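You operate a simulated robot arm through the tools that you are given. There is no shell and no other tool. Be economical: measure what you need, move in short steps, check, and stop when the job is done.

You run a simulated two-armed robot. Do the job below in one go: nothing can be reset, and whatever is moved stays where it is left.

TASK
Take the rag from the top of the ledger table and hang it over the wooden bar on the bulb rack.

It is judged by the outcome, as a careful person would: the job done as asked, and still so three seconds after it is handed in. It fails if anything else is knocked over, pushed out of place, dropped, spilled or broken.

THE ROBOT
Two 7-joint arms with two-finger parallel grippers on one trunk, on a base that drives. Base frame: it is fixed to the floor where the robot stands at the start and does not move with it; the origin is under the middle of the robot, x ahead of it, y to its left, z up. Readings come in cm, rad, newtons and seconds.
The left shoulder is at the start at [6, 14.7, 43.4], the right one opposite. With the tool pointing down near the work surface each hand reaches from about 10 to 66 cm from the robot's upright axis, wherever it stands, measured 20 degrees to its own side. Payload 3.43 kg a hand.
The TCP of each hand is the grasp point between the finger pads, 3 cm short of the fingertips. In the tool frame z runs along the fingers and y along their closing line. The gripper opens to 9.4 cm. The fingers are 2.8 cm wide and 1 cm thick; the gripper's body (5 by 9.6 cm) begins 5.5 cm behind the TCP.
Orientation is that of the tool frame in the base frame, as a unit quaternion [x, y, z, w]. With the fingers straight down and closing along the base's y, the tool's x points along the base's -x, its y along +y and its z along -z.

THE INTERFACE
- The arms move only by the tool apply_moves. It takes "left_targets", "right_targets" or both (then of equal length, played together; a hand with none holds still); each is a list of rows, each a list of 7 numbers: the shift along the tool's x, y, z in cm, then the turn, a rotation vector about the tool's x, y, z in rad, then the gripper command, from -1 (fully open) to 1 (shut), values between in proportion. In form: [[dx, dy, dz, rx, ry, rz, gripper], ...]. A call has 1 to 10 rows; each row shifts and turns the commanded pose from where the row before left it, along the tool's axes as they then stand. Rows are played at 5 a second. More than 5 cm and 0.15 rad between two rows, or a gripper value outside its range, and nothing of the call is played. A pose out of reach is approached as far as the arm can. The call stops where the force on the tool passes 40 N (or 10 N more than at its start, if that is more) or the arm is blocked; 0.2 s more then pass. The fingers move at their own pace (about 7.2 cm/s each) and stop on an object; they squeeze with about 26 N. The grip force told is the motor's: it shows also when the fingers shut on nothing. Time passes only in rows, and 0.2 s behind the last, so rows that do not move let the fingers close. The reply holds the time, the measured pose of the TCP, the force on the tool along the base axes, the opening and the grip force, in the units named above and with some noise, with the torque about the TCP (base axes, N m) and any sound that the robot's microphone picked up, and new pictures: "show" is both (left out), scene, wrist or none (wrist: the cameras of the hands that moved).
- Cameras (640 x 400 px; columns grow to the right, rows downward): "scene" is now at [6.78, 1.5, 108.77]; the picture's right is [0.07, -1.00, 0.00], its down [-0.52, -0.03, -0.85] and it looks along [0.85, 0.06, -0.53] (base axes); focal length 294 px, centre (320, 200). "left" rides on the left gripper at [7.6, -1.4, -10.3] in its tool frame; the picture's right is [0.18, 0.98, 0.00], its down [-0.75, 0.14, -0.64] and it looks along [-0.63, 0.12, 0.77] (tool axes); focal length 243 px, centre (320, 200). "right" rides on the right gripper at [7.6, 1.4, -10.3] in its tool frame; the picture's right is [-0.18, 0.98, 0.00], its down [-0.75, -0.14, -0.64] and it looks along [-0.63, -0.12, 0.77] (tool axes); focal length 243 px, centre (320, 200).
- slide_trunk(by): slides the trunk up (or, below 0, down) by that many cm; the arms and the scene camera ride with it, the base frame stays. It gives what a move gives, with no picture.
- drive_base(legs): drives the robot by 1 to 6 legs, each [ahead, left, turn to the left] in cm, cm and rad, along the robot's own axes; the way and the turn of a leg run together, so that a leg with both is an arc; at most 150 cm and 3.142 rad a leg. The arms and the cameras ride along, it lands a little off, and it stops where it bumps. It gives what a move gives, and a new picture of the scene camera.
- aim_head(pan, tilt): turns the head with the scene camera to pan (to the left, within 1.501 rad either way) and tilt (down, from -0.506 to 1.204), counted from straight ahead of the robot. It gives what a move gives, and a new picture of the scene camera.
- point_at(camera, pixels): for up to 12 pixels [column, row] of the newest picture of that camera ("zoom" is the newest enlarged one), the place [x, y, z] in the base frame of the surface seen there, good to about 0.3 cm, but the place of the scene camera against the robot may be out by one fixed shift of up to 2.5 cm in any direction. The clock stands still meanwhile.
- zoom(camera, box): a new picture of the part [left, top, right, bottom] of that camera's present view, enlarged. The clock stands still meanwhile.
- job_done(): hands the job in; it is judged then, once.

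Work in short steps. Measure before you move; look again where a grasp or a placing could have gone wrong, and mend it. You have 80 turns and 260 pictures in all, those below and enlarged ones among them. Open the grippers and draw the arms clear of the work before you hand the job in, unless the task says otherwise; then end with one line.

The tools are called after "Emit:" by a JSON object that holds its "method" and its "body". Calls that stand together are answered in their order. apply_moves: Moves the arms, as the interface text tells. Its arguments: {"type":"object","properties":{"left_targets":{"type":"array","items":{"type":"array","items":{"type":"number"}}},"right_targets":{"type":"array","items":{"type":"array","items":{"type":"number"}}},"show":{"type":"string","enum":["both","scene","wrist","none"]}},"required":[]} The other tools are called the same way: slide_trunk (by) slides the trunk up or down; drive_base (legs) drives the base; aim_head (pan, tilt) turns the head that bears the scene camera; point_at (camera, pixels) gives the place of the surface under pixels of a picture; zoom (camera, box) takes an enlarged picture of a part of a camera's view; job_done () hands the job in.

At the start:

```text
t: 0.0
left_tool_pos: [43.63, 22.89, 86.02]
left_orientation: [0.0, 1.0, 0.0, 0.0]
left_ft_force: [-0.3, 0.4, 0.4]
left_wrist_torque: [0.01, 0.02, 0.01]
left_grip_width: 9.41
left_grasp_force: 0.1
right_tool_pos: [36.13, -12.0, 86.02]
right_orientation: [0.0, 1.0, 0.001, 0.0]
right_ft_force: [0.8, 0.0, -0.7]
right_wrist_torque: [-0.02, 0.02, -0.04]
right_grip_width: 9.39
right_grasp_force: 0.0
trunk travel left (down, up): [-14.1, 10.9]
robot x, y, heading: [-0.07, -0.18, 0.002]
head pan, tilt: [0.066, 0.553]
```

scene: 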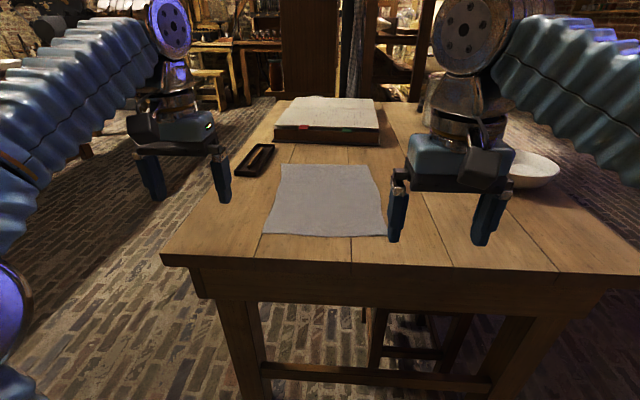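
right: 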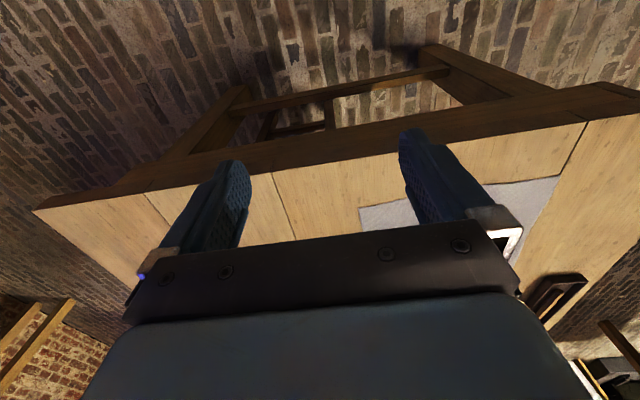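
left: 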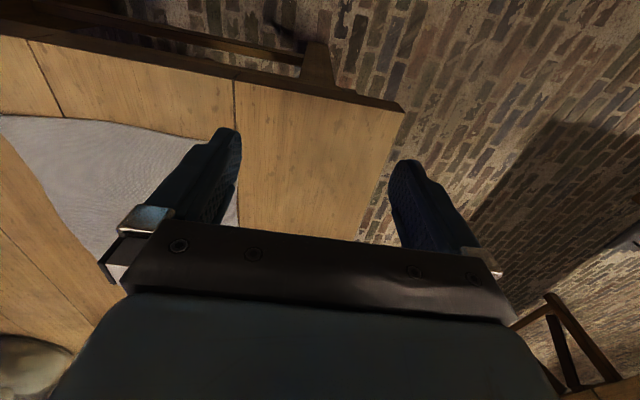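

The rag lies on the table around (325,200). I measure its corners and the table, then look around for the bulb rack.

Emit:
{"method": "point_at", "body": {"camera": "scene", "pixels": [[283, 165], [372, 166], [386, 236], [264, 233], [325, 200], [162, 254], [240, 250], [350, 252], [260, 160], [325, 130], [276, 138], [530, 170]]}}

Emit:
{"method": "aim_head", "body": {"pan": 1.0, "tilt": 0.4}}

Emit:
{"method": "aim_head", "body": {"pan": -1.0, "tilt": 0.4}}

```text
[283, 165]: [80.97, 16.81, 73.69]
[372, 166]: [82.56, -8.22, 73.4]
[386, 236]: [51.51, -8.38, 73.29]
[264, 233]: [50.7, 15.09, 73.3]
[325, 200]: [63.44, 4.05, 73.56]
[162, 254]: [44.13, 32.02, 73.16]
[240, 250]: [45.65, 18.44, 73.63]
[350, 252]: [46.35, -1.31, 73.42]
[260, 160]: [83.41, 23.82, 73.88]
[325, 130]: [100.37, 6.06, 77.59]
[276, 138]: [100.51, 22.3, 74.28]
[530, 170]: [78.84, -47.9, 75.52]
```

```text
t: 1.2
left_tool_pos: [43.49, 22.86, 86.09]
left_orientation: [0.0, 1.0, 0.0, -0.001]
left_ft_force: [-0.1, 0.1, 0.3]
left_wrist_torque: [-0.02, -0.01, 0.03]
left_grip_width: 9.43
left_grasp_force: 0.0
right_tool_pos: [36.11, -12.12, 85.97]
right_orientation: [0.0, 1.0, 0.001, 0.0]
right_ft_force: [-0.9, -0.5, 0.6]
right_wrist_torque: [0.0, 0.01, 0.01]
right_grip_width: 9.41
right_grasp_force: 0.0
trunk travel left (down, up): [-14.1, 10.9]
robot x, y, heading: [-0.21, -0.25, -0.003]
head pan, tilt: [1.0, 0.4]
```

scene: 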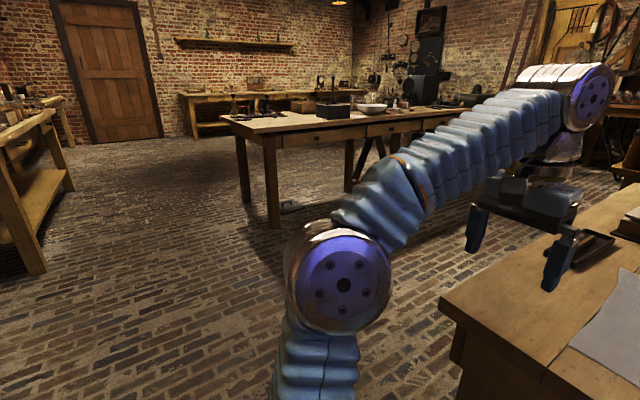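

```text
t: 3.1
left_tool_pos: [43.61, 23.05, 86.1]
left_orientation: [-0.001, 1.0, 0.0, 0.0]
left_ft_force: [-0.2, -0.3, 0.0]
left_wrist_torque: [0.01, 0.01, -0.02]
left_grip_width: 9.41
left_grasp_force: 0.1
right_tool_pos: [36.19, -12.01, 86.16]
right_orientation: [0.0, 1.0, 0.001, 0.0]
right_ft_force: [-1.3, -0.4, 0.7]
right_wrist_torque: [0.01, 0.0, -0.02]
right_grip_width: 9.43
right_grasp_force: 0.0
trunk travel left (down, up): [-14.1, 10.9]
robot x, y, heading: [-0.07, 0.13, -0.001]
head pan, tilt: [-1.0, 0.4]
```

scene: 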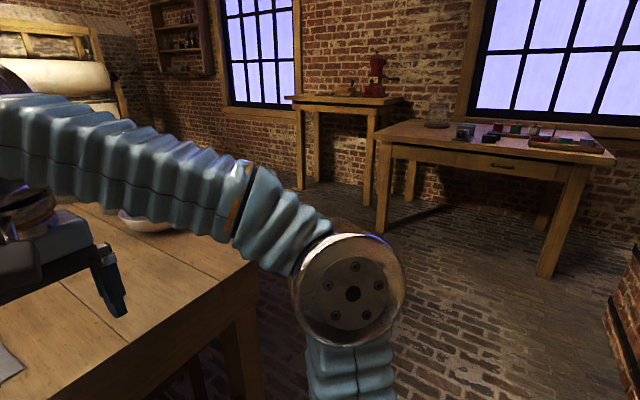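

No bulb rack is in view yet. I look straight ahead and level, then to the far left and right.

Emit:
{"method": "aim_head", "body": {"pan": 0.0, "tilt": 0.0}}

Emit:
{"method": "aim_head", "body": {"pan": 1.5, "tilt": 0.15}}

Emit:
{"method": "aim_head", "body": {"pan": -1.5, "tilt": 0.15}}

```text
t: 4.4
left_tool_pos: [43.59, 22.89, 85.97]
left_orientation: [0.001, 1.0, 0.001, 0.0]
left_ft_force: [0.4, -0.7, 0.2]
left_wrist_torque: [0.03, 0.0, 0.01]
left_grip_width: 9.4
left_grasp_force: 0.2
right_tool_pos: [36.15, -12.21, 86.03]
right_orientation: [0.0, 1.0, 0.0, 0.0]
right_ft_force: [0.4, -0.6, -0.3]
right_wrist_torque: [-0.02, 0.0, 0.0]
right_grip_width: 9.41
right_grasp_force: 0.0
trunk travel left (down, up): [-14.1, 10.9]
robot x, y, heading: [-0.13, -0.06, -0.006]
head pan, tilt: [0.0, 0.0]
```

scene: 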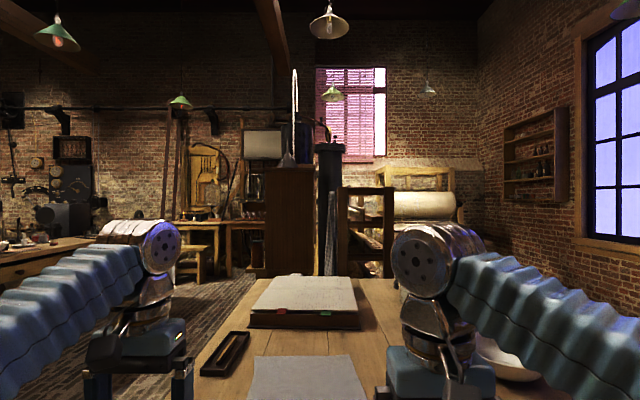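

```text
t: 6.0
left_tool_pos: [43.6, 22.85, 86.0]
left_orientation: [0.0, 1.0, 0.001, 0.0]
left_ft_force: [0.5, -0.8, -0.3]
left_wrist_torque: [0.01, -0.01, -0.01]
left_grip_width: 9.43
left_grasp_force: 0.1
right_tool_pos: [36.24, -12.14, 86.08]
right_orientation: [0.0, 1.0, 0.001, 0.0]
right_ft_force: [0.1, -0.2, -0.2]
right_wrist_torque: [-0.01, 0.01, -0.01]
right_grip_width: 9.39
right_grasp_force: 0.0
trunk travel left (down, up): [-14.1, 10.9]
robot x, y, heading: [-0.02, -0.0, -0.003]
head pan, tilt: [1.499, 0.15]
```

scene: 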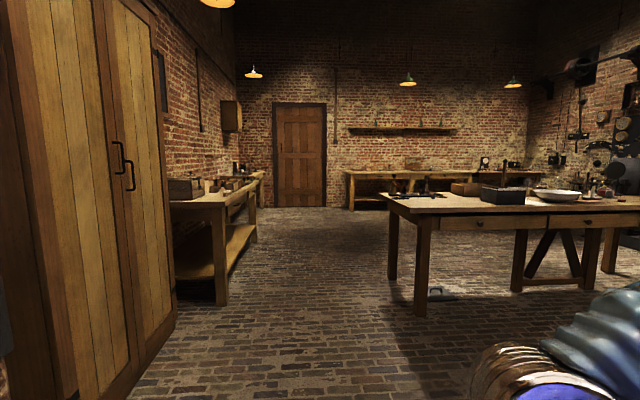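

```text
t: 8.6
left_tool_pos: [43.43, 22.87, 85.97]
left_orientation: [0.0, 1.0, 0.0, 0.0]
left_ft_force: [-0.2, 0.8, -0.2]
left_wrist_torque: [0.03, -0.02, 0.03]
left_grip_width: 9.39
left_grasp_force: 0.1
right_tool_pos: [36.2, -12.12, 85.96]
right_orientation: [0.0, 1.0, 0.0, -0.001]
right_ft_force: [0.4, -0.5, -0.3]
right_wrist_torque: [0.05, 0.02, -0.03]
right_grip_width: 9.44
right_grasp_force: 0.1
trunk travel left (down, up): [-14.1, 10.9]
robot x, y, heading: [0.08, -0.0, 0.0]
head pan, tilt: [-1.499, 0.15]
```

scene: 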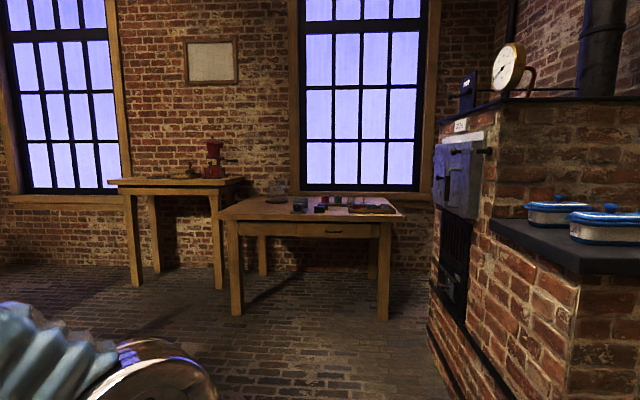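

The dark rack-like frame ahead at about (365,230) is the best candidate. I face forward again, enlarge it and measure it.

Emit:
{"method": "aim_head", "body": {"pan": 0.0, "tilt": 0.1}}

Emit:
{"method": "zoom", "body": {"camera": "scene", "box": [230, 90, 470, 250]}}

Emit:
{"method": "zoom", "body": {"camera": "scene", "box": [0, 60, 240, 220]}}

Emit:
{"method": "point_at", "body": {"camera": "scene", "pixels": [[343, 165], [390, 165], [365, 190], [365, 160], [290, 180], [330, 180], [425, 175]]}}

```text
t: 10.2
left_tool_pos: [43.48, 22.91, 85.99]
left_orientation: [0.0, 1.0, 0.001, 0.0]
left_ft_force: [0.0, 0.0, 0.3]
left_wrist_torque: [0.0, 0.01, -0.02]
left_grip_width: 9.37
left_grasp_force: 0.1
right_tool_pos: [36.15, -12.12, 86.03]
right_orientation: [0.0, 1.0, 0.0, 0.0]
right_ft_force: [0.3, -0.2, 0.7]
right_wrist_torque: [0.02, 0.01, 0.03]
right_grip_width: 9.4
right_grasp_force: 0.1
trunk travel left (down, up): [-14.1, 10.9]
robot x, y, heading: [-0.03, 0.04, -0.002]
head pan, tilt: [0.0, 0.099]
```

scene: 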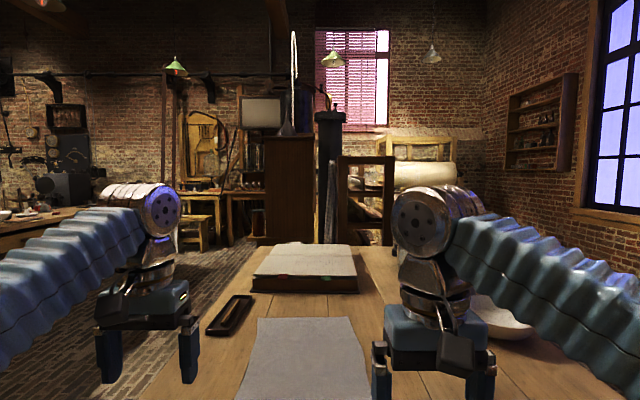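

```text
2.50 times, centred on (350, 170) of scene
```

zoom: 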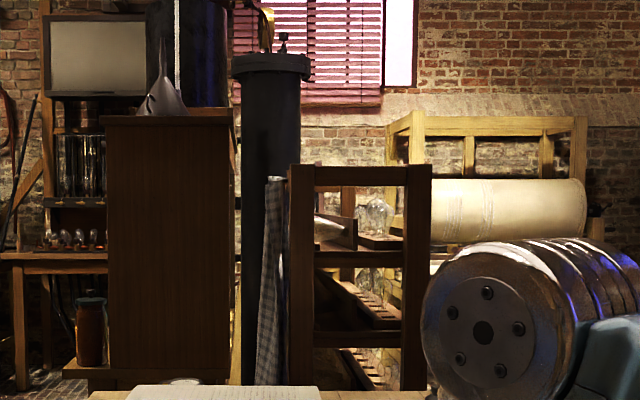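

```text
2.50 times, centred on (120, 140) of scene
```

zoom: 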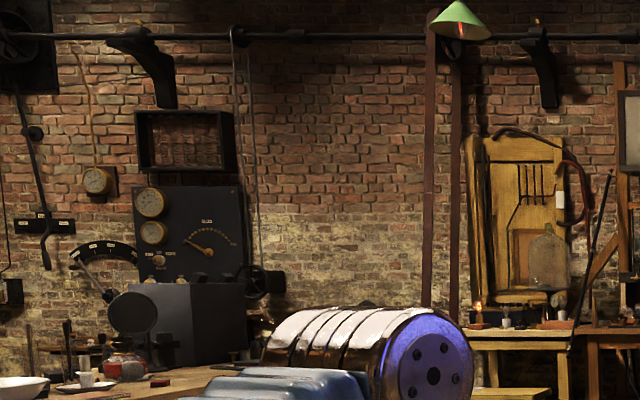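

```text
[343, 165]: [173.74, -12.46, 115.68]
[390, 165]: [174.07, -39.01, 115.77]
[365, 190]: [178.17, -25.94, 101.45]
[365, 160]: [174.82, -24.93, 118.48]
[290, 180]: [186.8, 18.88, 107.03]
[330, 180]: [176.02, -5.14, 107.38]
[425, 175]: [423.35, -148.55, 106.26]
```

The bulb rack is the dark frame at x≈174, y≈-12..-39, about 120 cm tall, with a checked cloth near its left side. I scout its left side before choosing a grasp: back off, strafe left, go ahead and look right.

Emit:
{"method": "drive_base", "body": {"legs": [[-30, 0, 0], [0, 85, 0], [90, 0, 0]]}}

Emit:
{"method": "aim_head", "body": {"pan": -0.75, "tilt": 0.2}}

```text
t: 20.7
left_tool_pos: [101.92, 109.01, 86.03]
left_orientation: [-0.003, 1.0, 0.0, 0.0]
left_ft_force: [0.0, 0.1, -0.8]
left_wrist_torque: [-0.01, 0.04, -0.01]
left_grip_width: 9.38
left_grasp_force: 0.1
right_tool_pos: [94.65, 74.15, 86.08]
right_orientation: [-0.002, 1.0, -0.001, 0.001]
right_ft_force: [0.5, -0.2, -0.5]
right_wrist_torque: [0.02, 0.0, 0.0]
right_grip_width: 9.4
right_grasp_force: 0.0
trunk travel left (down, up): [-14.1, 10.9]
robot x, y, heading: [58.39, 85.73, 0.008]
head pan, tilt: [0.0, 0.099]
```

scene: 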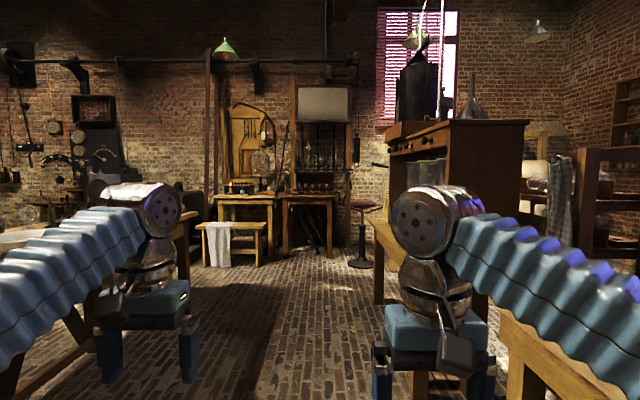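

```text
t: 21.8
left_tool_pos: [101.92, 109.16, 86.09]
left_orientation: [-0.002, 1.0, 0.0, 0.0]
left_ft_force: [0.2, -1.1, -0.8]
left_wrist_torque: [0.02, 0.01, -0.02]
left_grip_width: 9.4
left_grasp_force: 0.1
right_tool_pos: [94.7, 74.12, 86.03]
right_orientation: [-0.002, 1.0, 0.0, 0.0]
right_ft_force: [-0.8, -0.6, 0.1]
right_wrist_torque: [0.02, 0.03, -0.02]
right_grip_width: 9.36
right_grasp_force: 0.1
trunk travel left (down, up): [-14.1, 10.9]
robot x, y, heading: [58.43, 86.09, 0.006]
head pan, tilt: [-0.75, 0.201]
```

scene: 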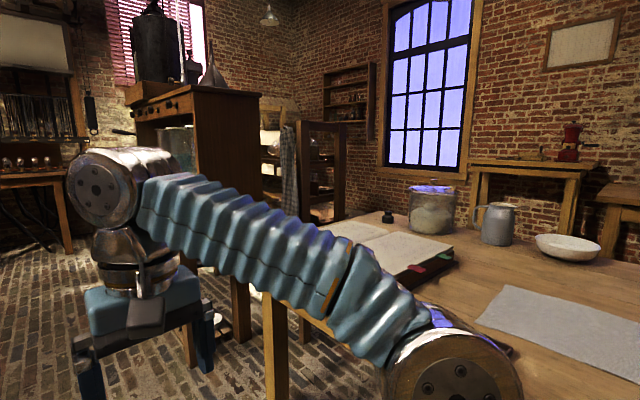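

The rack shows at (315,170). I enlarge it and measure.

Emit:
{"method": "zoom", "body": {"camera": "scene", "box": [240, 105, 376, 220]}}

Emit:
{"method": "point_at", "body": {"camera": "scene", "pixels": [[288, 130], [302, 125], [340, 125], [268, 150], [240, 110], [170, 120], [265, 165]]}}

```text
3.48 times, centred on (308, 162) of scene
```

zoom: 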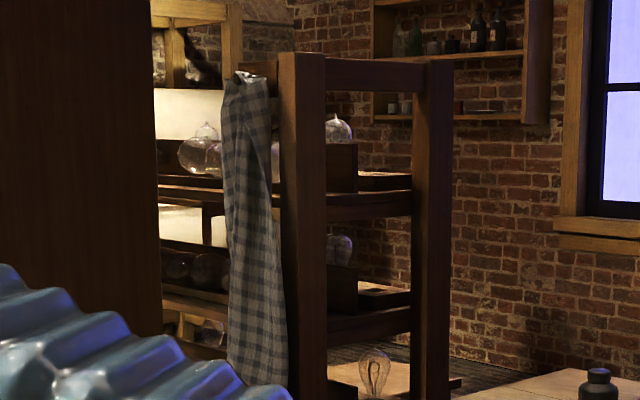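

```text
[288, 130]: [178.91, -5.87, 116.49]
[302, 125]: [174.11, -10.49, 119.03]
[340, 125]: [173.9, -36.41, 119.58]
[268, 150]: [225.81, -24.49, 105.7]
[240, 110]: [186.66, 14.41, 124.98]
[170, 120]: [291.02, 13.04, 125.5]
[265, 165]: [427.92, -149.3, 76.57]
```

The rack seems to stretch away along x; a checked towel hangs at its left post. I want to see its right side, so I first check the clear space on the right of the table.

Emit:
{"method": "drive_base", "body": {"legs": [[-90, 0, 0], [0, -85, 0]]}}

Emit:
{"method": "aim_head", "body": {"pan": -1.3, "tilt": 0.4}}

Emit:
{"method": "point_at", "body": {"camera": "scene", "pixels": [[460, 200], [520, 200], [560, 300], [400, 250], [300, 250], [200, 250], [100, 200], [620, 200], [500, 300], [250, 150], [350, 150], [150, 300]]}}

```text
t: 30.7
left_tool_pos: [11.61, 22.94, 86.11]
left_orientation: [0.005, 1.0, 0.001, 0.0]
left_ft_force: [-1.1, 0.1, -1.2]
left_wrist_torque: [0.0, 0.0, 0.02]
left_grip_width: 9.39
left_grasp_force: 0.1
right_tool_pos: [3.82, -11.92, 86.08]
right_orientation: [0.005, 1.0, 0.001, 0.001]
right_ft_force: [0.9, -0.6, 0.4]
right_wrist_torque: [-0.04, 0.0, -0.01]
right_grip_width: 9.41
right_grasp_force: 0.2
trunk travel left (down, up): [-14.1, 10.9]
robot x, y, heading: [-31.94, 0.45, -0.007]
head pan, tilt: [-0.75, 0.201]
```

scene: 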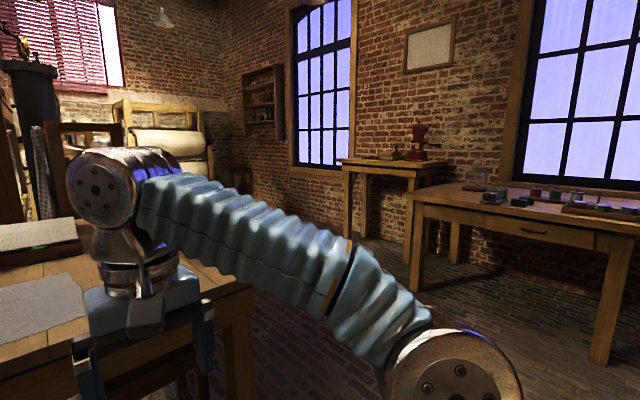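

```text
t: 31.6
left_tool_pos: [11.66, 22.99, 86.06]
left_orientation: [0.007, 1.0, 0.0, 0.0]
left_ft_force: [0.0, -0.2, -0.3]
left_wrist_torque: [0.01, 0.02, -0.01]
left_grip_width: 9.39
left_grasp_force: 0.0
right_tool_pos: [3.72, -11.98, 85.94]
right_orientation: [0.005, 1.0, 0.0, 0.001]
right_ft_force: [-0.2, 0.7, -1.0]
right_wrist_torque: [0.02, -0.04, 0.01]
right_grip_width: 9.42
right_grasp_force: 0.1
trunk travel left (down, up): [-14.1, 10.9]
robot x, y, heading: [-32.39, 0.53, -0.009]
head pan, tilt: [-1.3, 0.4]
```

scene: 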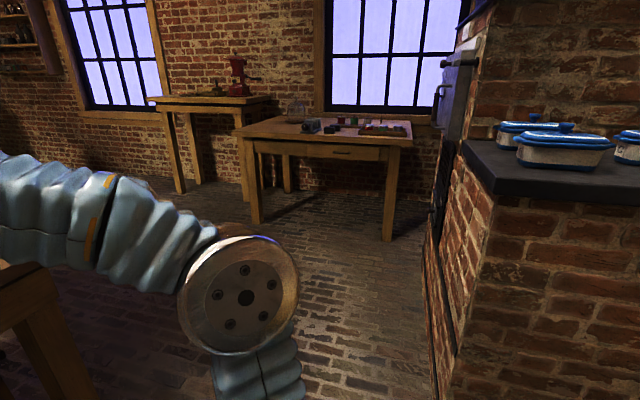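

```text
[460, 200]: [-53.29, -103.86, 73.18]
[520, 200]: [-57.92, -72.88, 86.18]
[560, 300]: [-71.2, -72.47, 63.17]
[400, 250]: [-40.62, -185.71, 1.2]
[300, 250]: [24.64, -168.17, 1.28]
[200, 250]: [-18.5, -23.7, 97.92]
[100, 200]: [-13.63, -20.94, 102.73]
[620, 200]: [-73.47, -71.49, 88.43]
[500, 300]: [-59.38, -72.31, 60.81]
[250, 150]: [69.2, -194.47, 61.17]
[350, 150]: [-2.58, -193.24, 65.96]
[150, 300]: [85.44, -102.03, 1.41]
```

The stove begins about x<-50, y<-72; a corridor lies between the table and it. I go to x≈-15, strafe right to y≈-115, then ahead along the table's right side to view the rack.

Emit:
{"method": "drive_base", "body": {"legs": [[16, 0, 0.009], [0, -115, 0], [75, 0, 0]]}}

Emit:
{"method": "aim_head", "body": {"pan": 0.6, "tilt": 0.2}}

Emit:
{"method": "zoom", "body": {"camera": "scene", "box": [160, 60, 480, 260]}}

```text
t: 42.1
left_tool_pos: [101.99, -92.59, 86.05]
left_orientation: [0.009, 1.0, 0.0, 0.0]
left_ft_force: [0.5, 0.6, -0.2]
left_wrist_torque: [-0.01, 0.03, -0.03]
left_grip_width: 9.38
left_grasp_force: 0.1
right_tool_pos: [93.95, -127.46, 86.05]
right_orientation: [0.009, 1.0, 0.0, 0.0]
right_ft_force: [-1.1, 0.4, -0.2]
right_wrist_torque: [0.03, -0.03, 0.01]
right_grip_width: 9.4
right_grasp_force: 0.1
trunk travel left (down, up): [-14.1, 10.9]
robot x, y, heading: [57.62, -114.52, -0.02]
head pan, tilt: [-1.3, 0.4]
```

scene: 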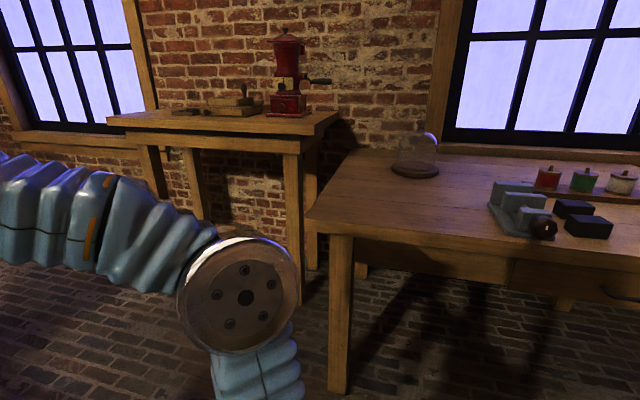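

```text
t: 44.0
left_tool_pos: [102.0, -92.61, 86.11]
left_orientation: [0.009, 1.0, 0.0, 0.0]
left_ft_force: [0.3, -0.2, 0.8]
left_wrist_torque: [0.02, -0.02, -0.05]
left_grip_width: 9.4
left_grasp_force: 0.1
right_tool_pos: [93.9, -127.43, 85.95]
right_orientation: [0.009, 1.0, 0.0, 0.0]
right_ft_force: [-0.7, -0.8, 0.4]
right_wrist_torque: [-0.01, 0.0, 0.01]
right_grip_width: 9.42
right_grasp_force: 0.1
trunk travel left (down, up): [-14.1, 10.9]
robot x, y, heading: [58.09, -114.64, -0.017]
head pan, tilt: [0.6, 0.201]
```

scene: 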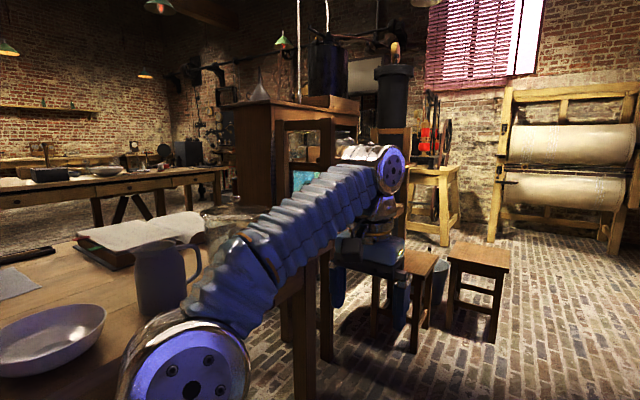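

```text
2.00 times, centred on (320, 160) of scene
```

zoom: 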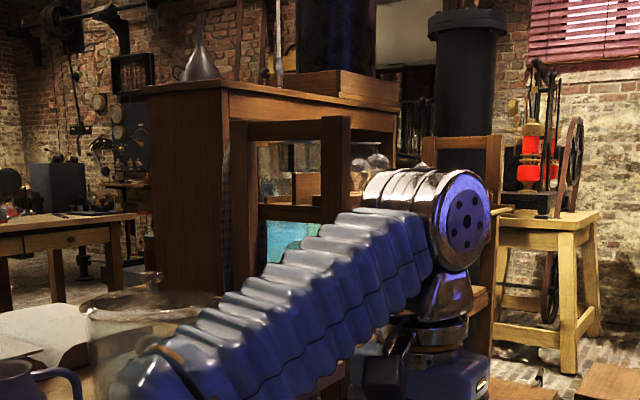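

The left arm hides the rack. I measure the stools at (480,255), (420,262) before going farther ahead.

Emit:
{"method": "point_at", "body": {"camera": "scene", "pixels": [[450, 262], [490, 275], [508, 255], [415, 272], [405, 350], [320, 360], [440, 280], [428, 172], [325, 120], [280, 125]]}}

Emit:
{"method": "aim_head", "body": {"pan": 0.0, "tilt": 0.3}}

```text
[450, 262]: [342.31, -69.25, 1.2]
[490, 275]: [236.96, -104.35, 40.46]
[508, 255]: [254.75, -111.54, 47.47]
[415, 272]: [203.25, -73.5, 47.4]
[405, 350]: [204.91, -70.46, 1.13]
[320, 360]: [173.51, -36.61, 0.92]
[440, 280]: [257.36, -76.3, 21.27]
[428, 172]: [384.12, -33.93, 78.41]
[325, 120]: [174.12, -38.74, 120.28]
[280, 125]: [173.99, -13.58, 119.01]
```

```text
t: 45.0
left_tool_pos: [102.07, -92.56, 86.0]
left_orientation: [0.009, 1.0, 0.0, 0.0]
left_ft_force: [0.2, -0.4, 0.2]
left_wrist_torque: [-0.01, 0.01, -0.01]
left_grip_width: 9.42
left_grasp_force: 0.1
right_tool_pos: [93.91, -127.31, 86.03]
right_orientation: [0.008, 1.0, 0.0, 0.0]
right_ft_force: [-0.3, -0.8, 0.3]
right_wrist_torque: [0.05, 0.02, 0.01]
right_grip_width: 9.42
right_grasp_force: 0.0
trunk travel left (down, up): [-14.1, 10.9]
robot x, y, heading: [58.41, -114.81, -0.018]
head pan, tilt: [0.0, 0.3]
```

scene: 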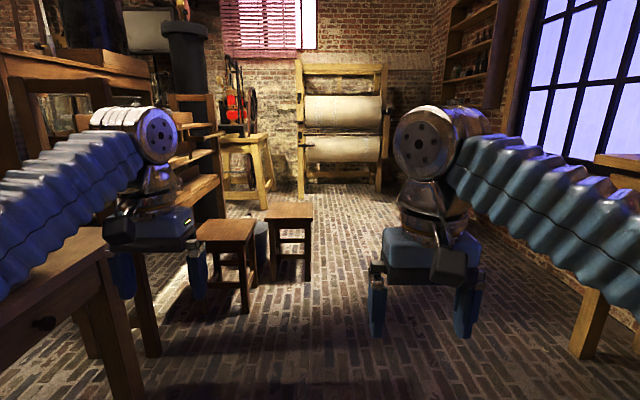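

The rack's shelves face the stools. I drive 55 cm ahead and look left at it.

Emit:
{"method": "drive_base", "body": {"legs": [[55, 0, 0.018]]}}

Emit:
{"method": "aim_head", "body": {"pan": 0.55, "tilt": 0.2}}

Emit:
{"method": "zoom", "body": {"camera": "scene", "box": [0, 0, 480, 300]}}

```text
t: 48.2
left_tool_pos: [156.64, -92.19, 85.98]
left_orientation: [0.0, 1.0, 0.0, 0.0]
left_ft_force: [0.2, 0.2, -0.6]
left_wrist_torque: [0.01, 0.0, -0.03]
left_grip_width: 9.4
left_grasp_force: 0.1
right_tool_pos: [149.12, -127.18, 85.93]
right_orientation: [0.0, 1.0, 0.0, 0.0]
right_ft_force: [0.1, 0.7, 0.8]
right_wrist_torque: [0.0, -0.04, 0.03]
right_grip_width: 9.39
right_grasp_force: 0.1
trunk travel left (down, up): [-14.1, 10.9]
robot x, y, heading: [112.95, -115.23, -0.001]
head pan, tilt: [0.0, 0.3]
```

scene: 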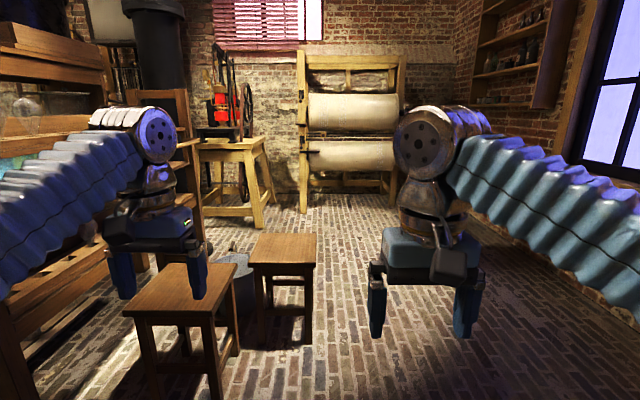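

```text
t: 49.1
left_tool_pos: [156.69, -92.22, 86.04]
left_orientation: [0.0, 1.0, 0.001, 0.0]
left_ft_force: [0.2, -0.5, -0.1]
left_wrist_torque: [0.01, 0.01, -0.01]
left_grip_width: 9.41
left_grasp_force: 0.0
right_tool_pos: [149.17, -127.16, 85.95]
right_orientation: [0.0, 1.0, 0.0, -0.001]
right_ft_force: [0.3, -0.6, 0.4]
right_wrist_torque: [0.03, -0.02, -0.01]
right_grip_width: 9.39
right_grasp_force: 0.0
trunk travel left (down, up): [-14.1, 10.9]
robot x, y, heading: [112.97, -115.44, 0.003]
head pan, tilt: [0.55, 0.201]
```

scene: 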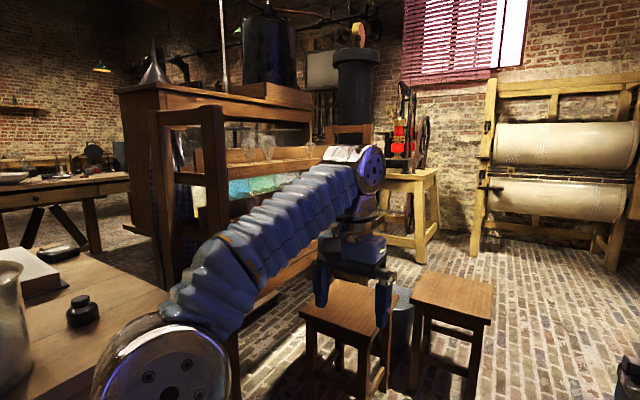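

```text
1.33 times, centred on (240, 150) of scene
```

zoom: 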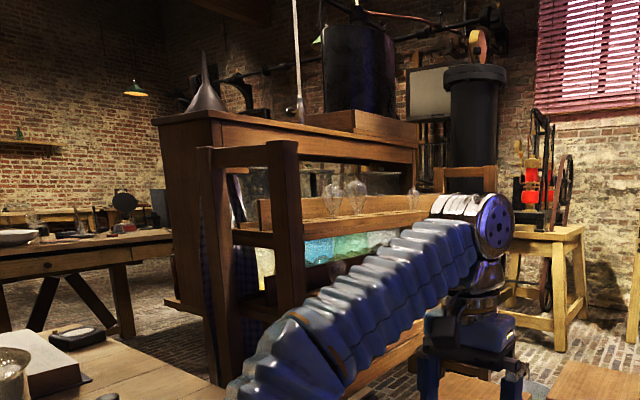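

I enlarge the near end frame of the rack for detail.

Emit:
{"method": "zoom", "body": {"camera": "scene", "box": [130, 90, 250, 190]}}

Emit:
{"method": "zoom", "body": {"camera": "scene", "box": [200, 90, 400, 215]}}

Emit:
{"method": "point_at", "body": {"camera": "scene", "pixels": [[158, 112], [180, 115], [212, 110], [260, 155], [345, 128], [368, 128], [355, 130], [190, 180], [155, 190]]}}

```text
4.00 times, centred on (190, 140) of scene
```

zoom: 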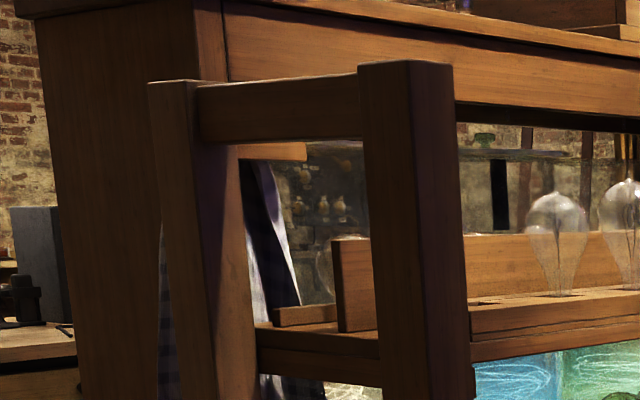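

```text
3.20 times, centred on (300, 152) of scene
```

zoom: 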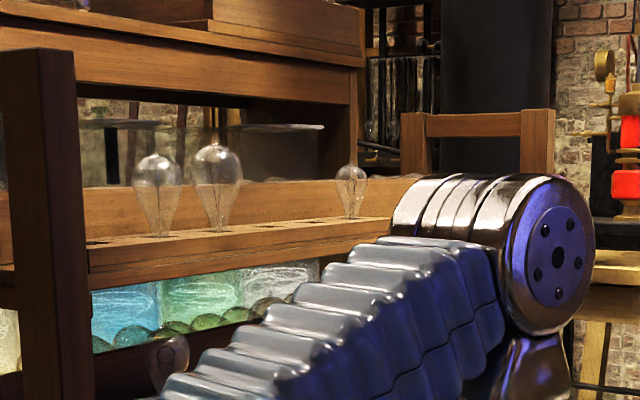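

```text
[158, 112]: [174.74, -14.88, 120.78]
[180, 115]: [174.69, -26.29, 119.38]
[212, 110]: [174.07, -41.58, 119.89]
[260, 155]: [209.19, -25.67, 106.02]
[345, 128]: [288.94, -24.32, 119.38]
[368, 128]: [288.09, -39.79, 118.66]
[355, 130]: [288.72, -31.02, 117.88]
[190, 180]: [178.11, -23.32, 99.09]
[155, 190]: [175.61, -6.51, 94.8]
```

Behind the left post is a wooden piece at scene (177,127) from which the towel hangs. I measure points on it.

Emit:
{"method": "point_at", "body": {"camera": "scene", "pixels": [[171, 127], [174, 128], [178, 128], [182, 128], [185, 128], [173, 135], [178, 140], [183, 150], [190, 127], [190, 133], [152, 160], [180, 165]]}}

Emit:
{"method": "zoom", "body": {"camera": "scene", "box": [160, 115, 208, 145]}}

```text
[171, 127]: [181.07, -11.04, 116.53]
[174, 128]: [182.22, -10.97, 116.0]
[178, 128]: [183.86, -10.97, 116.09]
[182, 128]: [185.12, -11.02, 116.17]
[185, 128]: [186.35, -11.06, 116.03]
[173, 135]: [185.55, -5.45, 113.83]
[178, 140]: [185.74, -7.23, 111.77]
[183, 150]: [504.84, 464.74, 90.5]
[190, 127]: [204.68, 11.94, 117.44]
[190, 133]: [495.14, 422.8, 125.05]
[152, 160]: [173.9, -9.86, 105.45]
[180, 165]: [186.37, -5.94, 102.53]
```

```text
13.33 times, centred on (184, 130) of scene
```

zoom: 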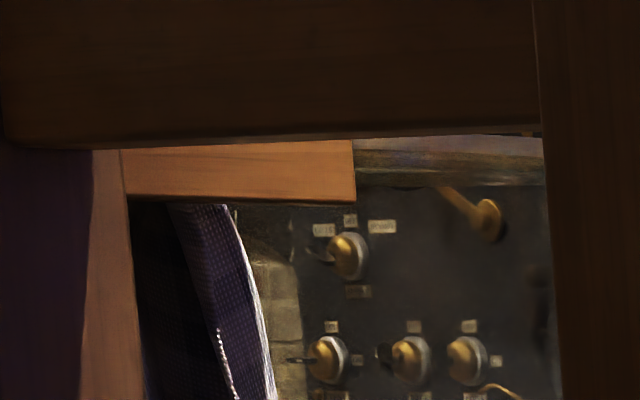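

The piece is a short block at y≈-11, x 181–186, carrying the towel. Before leaving this side I map the gap between table and rack.

Emit:
{"method": "aim_head", "body": {"pan": 0.85, "tilt": 0.5}}

Emit:
{"method": "point_at", "body": {"camera": "scene", "pixels": [[200, 200], [250, 230], [150, 150], [100, 100], [130, 80], [60, 240], [50, 120], [300, 150]]}}

```text
t: 49.9
left_tool_pos: [156.57, -92.2, 85.97]
left_orientation: [0.0, 1.0, 0.0, -0.001]
left_ft_force: [0.3, 1.1, -0.1]
left_wrist_torque: [0.01, -0.01, 0.01]
left_grip_width: 9.42
left_grasp_force: 0.2
right_tool_pos: [149.04, -127.19, 86.05]
right_orientation: [0.0, 1.0, 0.001, 0.0]
right_ft_force: [0.0, 0.9, -1.3]
right_wrist_torque: [0.0, 0.0, 0.03]
right_grip_width: 9.38
right_grasp_force: 0.0
trunk travel left (down, up): [-14.1, 10.9]
robot x, y, heading: [113.36, -115.42, 0.002]
head pan, tilt: [0.85, 0.499]
```

scene: 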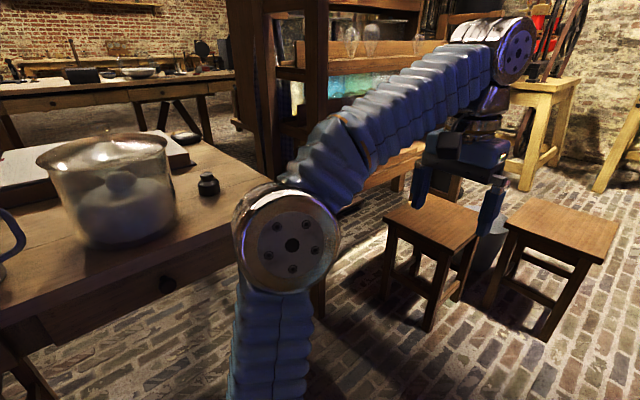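

```text
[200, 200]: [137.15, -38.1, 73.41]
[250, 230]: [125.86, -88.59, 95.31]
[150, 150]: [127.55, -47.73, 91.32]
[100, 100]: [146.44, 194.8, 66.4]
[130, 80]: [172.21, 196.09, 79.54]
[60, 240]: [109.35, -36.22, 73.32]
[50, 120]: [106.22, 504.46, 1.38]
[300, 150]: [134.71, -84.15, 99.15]
```

The table ends near x≈150, and the rack stands 24 cm beyond. Before choosing, I want a closer look from the left, both at the towel block and at the bench at the back-left, so I drive around the front of the table.

Emit:
{"method": "drive_base", "body": {"legs": [[-128, 0, 0], [0, 120, 0], [0, 80, 0], [125, 0, 0]]}}

Emit:
{"method": "aim_head", "body": {"pan": -0.75, "tilt": 0.1}}

Emit:
{"method": "zoom", "body": {"camera": "scene", "box": [220, 60, 460, 210]}}

Emit:
{"method": "aim_head", "body": {"pan": 0.1, "tilt": 0.1}}

Emit:
{"method": "zoom", "body": {"camera": "scene", "box": [160, 60, 480, 260]}}

```text
t: 71.9
left_tool_pos: [157.44, 110.25, 86.15]
left_orientation: [-0.003, 1.0, -0.001, -0.001]
left_ft_force: [-0.2, 0.4, 0.3]
left_wrist_torque: [-0.01, 0.04, 0.02]
left_grip_width: 9.41
left_grasp_force: 0.0
right_tool_pos: [150.21, 75.25, 86.04]
right_orientation: [-0.003, 1.0, 0.0, -0.001]
right_ft_force: [0.5, -0.2, 0.2]
right_wrist_torque: [-0.01, 0.0, 0.01]
right_grip_width: 9.4
right_grasp_force: 0.1
trunk travel left (down, up): [-14.1, 10.9]
robot x, y, heading: [113.96, 87.08, 0.005]
head pan, tilt: [0.85, 0.499]
```

scene: 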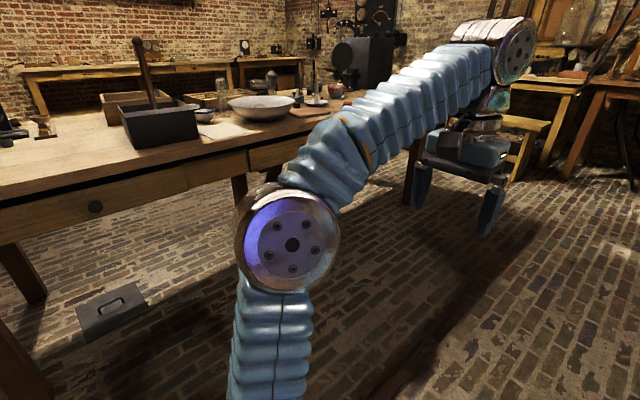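

```text
t: 73.6
left_tool_pos: [157.41, 110.13, 86.05]
left_orientation: [-0.003, 1.0, 0.0, 0.0]
left_ft_force: [0.5, -0.1, -0.1]
left_wrist_torque: [-0.01, -0.03, 0.01]
left_grip_width: 9.42
left_grasp_force: 0.2
right_tool_pos: [150.27, 75.18, 85.95]
right_orientation: [-0.003, 1.0, 0.0, 0.0]
right_ft_force: [-0.1, 0.2, 0.0]
right_wrist_torque: [0.03, 0.02, 0.0]
right_grip_width: 9.4
right_grasp_force: 0.1
trunk travel left (down, up): [-14.1, 10.9]
robot x, y, heading: [114.02, 86.85, 0.006]
head pan, tilt: [-0.75, 0.099]
```

scene: 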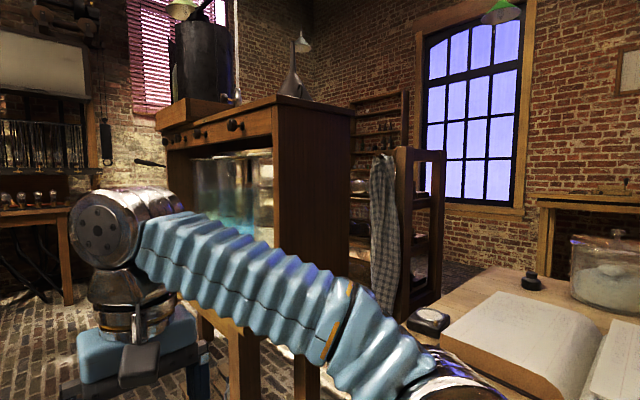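

```text
2.67 times, centred on (340, 135) of scene
```

zoom: 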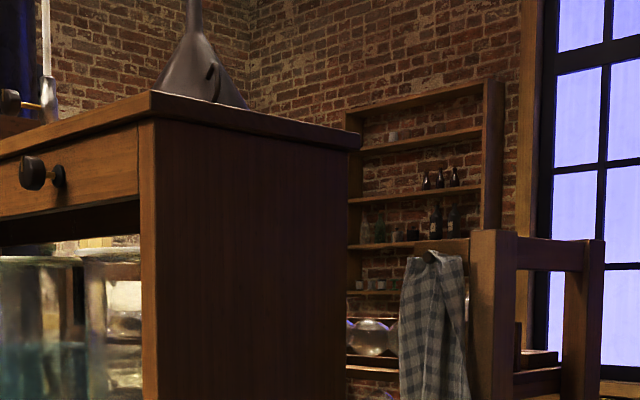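

```text
t: 74.8
left_tool_pos: [157.43, 110.17, 86.04]
left_orientation: [-0.003, 1.0, -0.001, 0.0]
left_ft_force: [0.2, 0.2, 0.0]
left_wrist_torque: [0.0, -0.01, -0.02]
left_grip_width: 9.42
left_grasp_force: 0.1
right_tool_pos: [150.21, 75.29, 85.99]
right_orientation: [-0.003, 1.0, 0.0, 0.0]
right_ft_force: [-0.8, 0.7, -0.3]
right_wrist_torque: [0.0, 0.02, 0.0]
right_grip_width: 9.4
right_grasp_force: 0.0
trunk travel left (down, up): [-14.1, 10.9]
robot x, y, heading: [113.8, 87.07, 0.008]
head pan, tilt: [0.099, 0.099]
```

scene: 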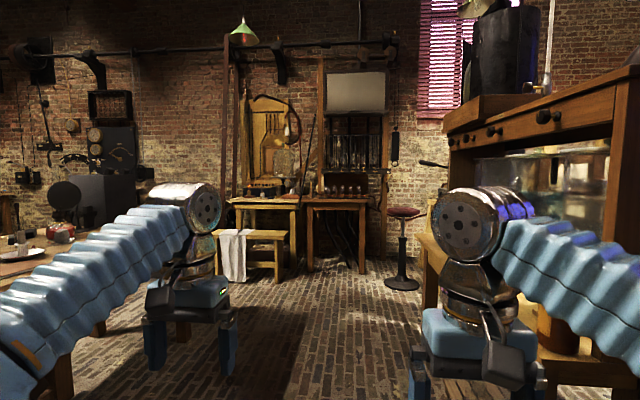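

```text
2.00 times, centred on (320, 160) of scene
```

zoom: 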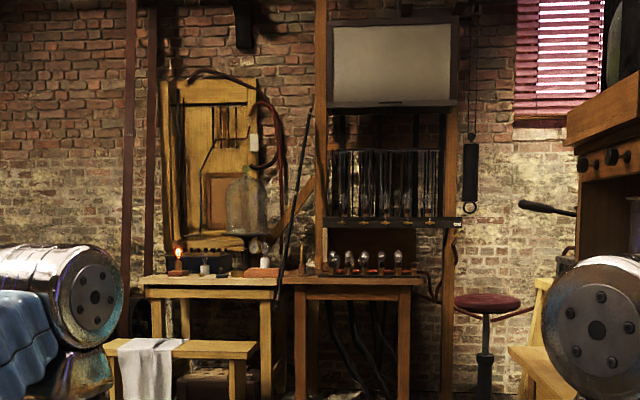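

The towel hangs on a knob behind the left post; the only proper wooden bar is the rack end's top rail (x≈174, y −10…−39, z≈120), with both faces free. I go back to the front of the table for the rag.

Emit:
{"method": "drive_base", "body": {"legs": [[-130, 0, 0], [0, -87, 0], [17, 0, -0.006]]}}

Emit:
{"method": "aim_head", "body": {"pan": 0.0, "tilt": 0.65}}

Emit:
{"method": "point_at", "body": {"camera": "scene", "pixels": [[104, 184], [180, 190], [160, 160], [460, 150], [394, 200], [480, 215]]}}

```text
t: 86.5
left_tool_pos: [42.95, 23.53, 86.06]
left_orientation: [0.009, 1.0, -0.001, 0.0]
left_ft_force: [-0.6, 0.3, 0.6]
left_wrist_torque: [0.02, -0.02, 0.0]
left_grip_width: 9.41
left_grasp_force: 0.0
right_tool_pos: [35.02, -11.3, 86.04]
right_orientation: [0.008, 1.0, 0.001, 0.0]
right_ft_force: [0.0, 0.1, 0.2]
right_wrist_torque: [0.04, -0.02, 0.02]
right_grip_width: 9.41
right_grasp_force: 0.0
trunk travel left (down, up): [-14.1, 10.9]
robot x, y, heading: [-1.11, 1.56, -0.015]
head pan, tilt: [0.099, 0.099]
```

scene: 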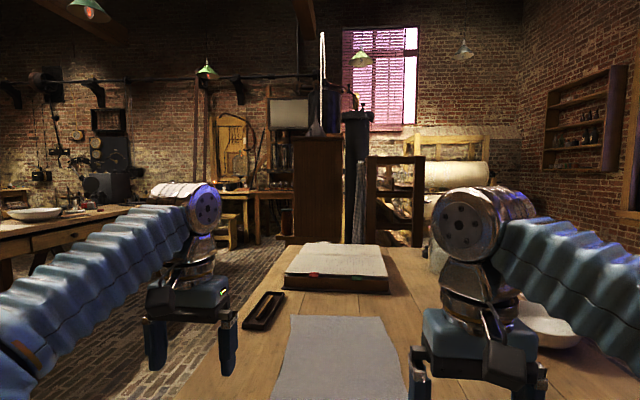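

```text
t: 87.5
left_tool_pos: [42.9, 23.48, 86.12]
left_orientation: [0.009, 1.0, -0.001, 0.0]
left_ft_force: [0.2, 1.0, 0.0]
left_wrist_torque: [-0.01, 0.0, 0.03]
left_grip_width: 9.42
left_grasp_force: 0.1
right_tool_pos: [34.96, -11.29, 86.01]
right_orientation: [0.009, 1.0, 0.0, 0.0]
right_ft_force: [0.7, 0.2, -1.0]
right_wrist_torque: [0.02, 0.02, 0.0]
right_grip_width: 9.41
right_grasp_force: 0.0
trunk travel left (down, up): [-14.1, 10.9]
robot x, y, heading: [-0.77, 1.39, -0.019]
head pan, tilt: [0.0, 0.649]
```

scene: 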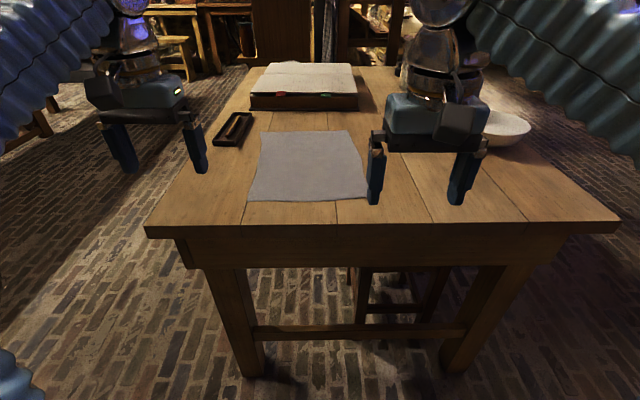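

```text
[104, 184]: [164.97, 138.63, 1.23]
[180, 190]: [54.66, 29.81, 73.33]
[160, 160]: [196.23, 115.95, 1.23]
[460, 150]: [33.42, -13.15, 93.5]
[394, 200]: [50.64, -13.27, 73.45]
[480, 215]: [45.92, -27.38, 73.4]
```

I calibrate the scene camera on the right fingertips at (374,200), (457,200), and remeasure the rag corners.

Emit:
{"method": "point_at", "body": {"camera": "scene", "pixels": [[374, 200], [456, 200], [373, 196], [248, 201], [367, 198], [264, 132], [349, 131], [310, 199], [310, 165], [118, 168], [202, 170]]}}

Emit:
{"method": "zoom", "body": {"camera": "scene", "box": [220, 100, 500, 240]}}

```text
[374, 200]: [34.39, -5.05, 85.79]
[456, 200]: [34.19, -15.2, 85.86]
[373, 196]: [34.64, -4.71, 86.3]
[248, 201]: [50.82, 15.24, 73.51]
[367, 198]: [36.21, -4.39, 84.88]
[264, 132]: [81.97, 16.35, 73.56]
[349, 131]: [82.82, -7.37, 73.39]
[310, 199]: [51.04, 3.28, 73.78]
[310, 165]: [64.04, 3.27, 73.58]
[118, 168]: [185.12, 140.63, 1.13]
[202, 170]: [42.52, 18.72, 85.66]
```

```text
2.29 times, centred on (360, 170) of scene
```

zoom: 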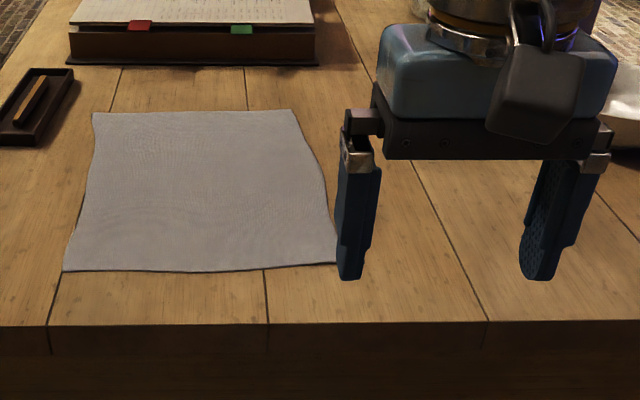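

Camera offset is about (+0.7,+1,+1..2). I move the right hand over the near edge of the rag (x≈53.5, y≈2.3), gripper half open, at z≈80.

Emit:
{"method": "apply_moves", "body": {"right_targets": [[-4, 3, 0, 0, 0, 0, -0.1], [-4, 3, 0, 0, 0, 0, -0.1], [-4, 3, 0, 0, 0, 0, -0.1], [-4, 3, 0, 0, 0, 0, -0.1], [-2.3, 1.5, 2, 0, 0, 0, -0.1], [0, 0, 3, 0, 0, 0, -0.1], [0, 0, 0, 0, 0, 0, -0.1]]}}

```text
t: 89.1
left_tool_pos: [43.04, 23.64, 86.09]
left_orientation: [0.009, 1.0, 0.0, 0.0]
left_ft_force: [-0.3, 0.5, 0.2]
left_wrist_torque: [0.07, 0.0, -0.01]
left_grip_width: 9.42
left_grasp_force: 0.0
right_tool_pos: [46.39, -3.21, 80.96]
right_orientation: [0.008, 1.0, 0.0, -0.001]
right_ft_force: [-0.3, 0.1, 0.0]
right_wrist_torque: [-0.01, -0.02, 0.03]
right_grip_width: 5.16
right_grasp_force: 0.0
right hand out of reach, approached as far as the arm can: row 3, 4
trunk travel left (down, up): [-14.1, 10.9]
robot x, y, heading: [-0.87, 1.47, -0.019]
head pan, tilt: [0.0, 0.649]
```

scene: 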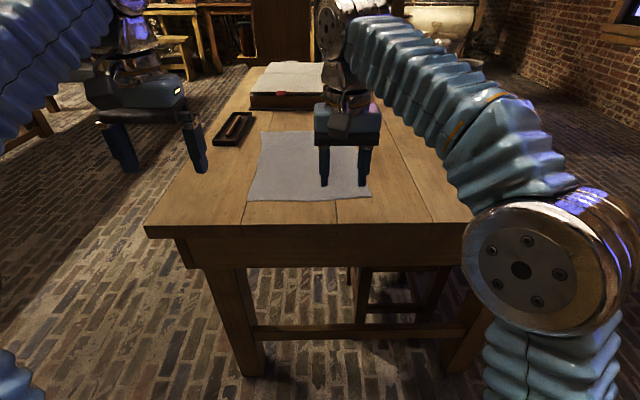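
right: 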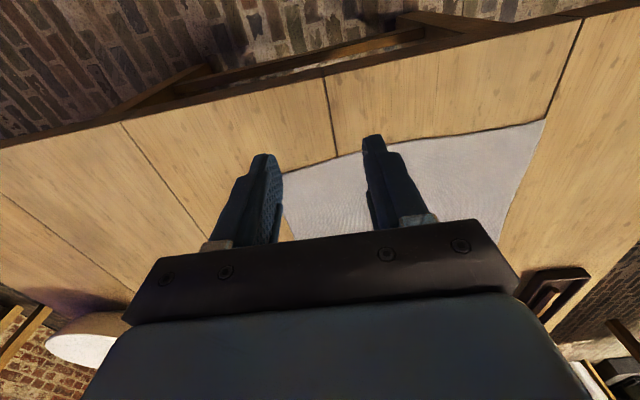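

The arm fell short in reach at (46.4,-3.2). I drive the base 7 ahead and 6 left so the hand comes over the edge at about (53.4, 2.5).

Emit:
{"method": "drive_base", "body": {"legs": [[7, 6, 0.015]]}}

Emit:
{"method": "apply_moves", "body": {"right_targets": [[0, 0, 0, 0, 0, 0, -0.1]]}}

```text
t: 90.2
left_tool_pos: [49.93, 30.17, 86.09]
left_orientation: [0.001, 1.0, 0.0, 0.001]
left_ft_force: [-0.8, 0.0, 0.2]
left_wrist_torque: [0.02, 0.0, -0.04]
left_grip_width: 9.38
left_grasp_force: 0.1
right_tool_pos: [53.8, 3.33, 81.13]
right_orientation: [0.001, 1.0, -0.001, 0.0]
right_ft_force: [-0.8, -0.3, -0.1]
right_wrist_torque: [0.0, 0.0, -0.01]
right_grip_width: 5.16
right_grasp_force: 0.1
trunk travel left (down, up): [-14.1, 10.9]
robot x, y, heading: [6.59, 7.24, -0.001]
head pan, tilt: [0.0, 0.649]
```

scene: 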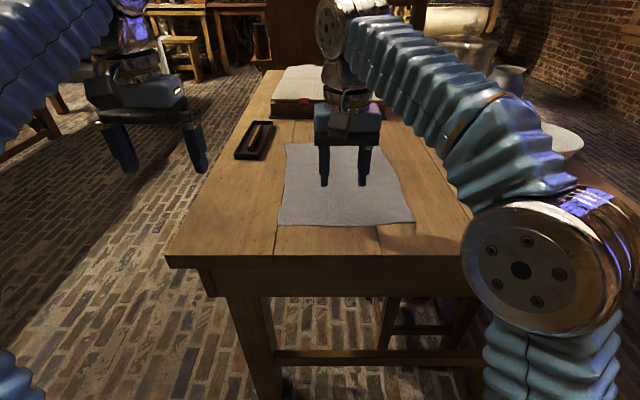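

```text
t: 90.6
left_tool_pos: [49.85, 30.23, 85.96]
left_orientation: [0.001, 1.0, 0.0, 0.0]
left_ft_force: [-0.8, -0.1, 0.0]
left_wrist_torque: [-0.03, 0.0, -0.02]
left_grip_width: 9.41
left_grasp_force: 0.1
right_tool_pos: [53.76, 3.38, 81.09]
right_orientation: [0.001, 1.0, 0.0, 0.0]
right_ft_force: [0.1, -1.0, 0.5]
right_wrist_torque: [0.04, -0.01, 0.03]
right_grip_width: 5.16
right_grasp_force: 0.2
trunk travel left (down, up): [-14.1, 10.9]
robot x, y, heading: [6.19, 7.02, 0.004]
head pan, tilt: [0.0, 0.649]
```

scene: 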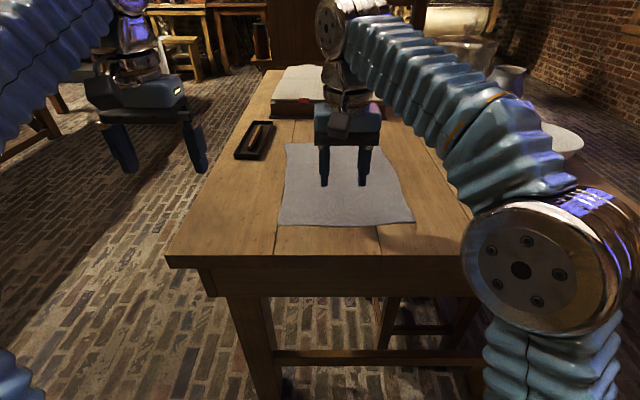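
right: 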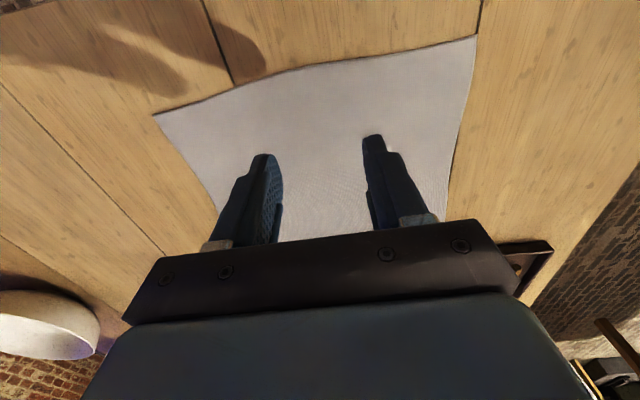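

Hand is over the rag. I check its edges with the right wrist camera: near edge at (330,66), corners (155,115), (475,37).

Emit:
{"method": "point_at", "body": {"camera": "right", "pixels": [[330, 67], [330, 60], [155, 117], [473, 40], [320, 150], [265, 158], [376, 138], [445, 200]]}}

```text
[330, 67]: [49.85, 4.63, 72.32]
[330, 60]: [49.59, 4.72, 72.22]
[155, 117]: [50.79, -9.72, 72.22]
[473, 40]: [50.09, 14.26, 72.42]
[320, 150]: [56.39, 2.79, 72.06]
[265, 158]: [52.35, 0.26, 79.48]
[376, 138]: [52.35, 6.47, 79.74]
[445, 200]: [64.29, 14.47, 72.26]
```

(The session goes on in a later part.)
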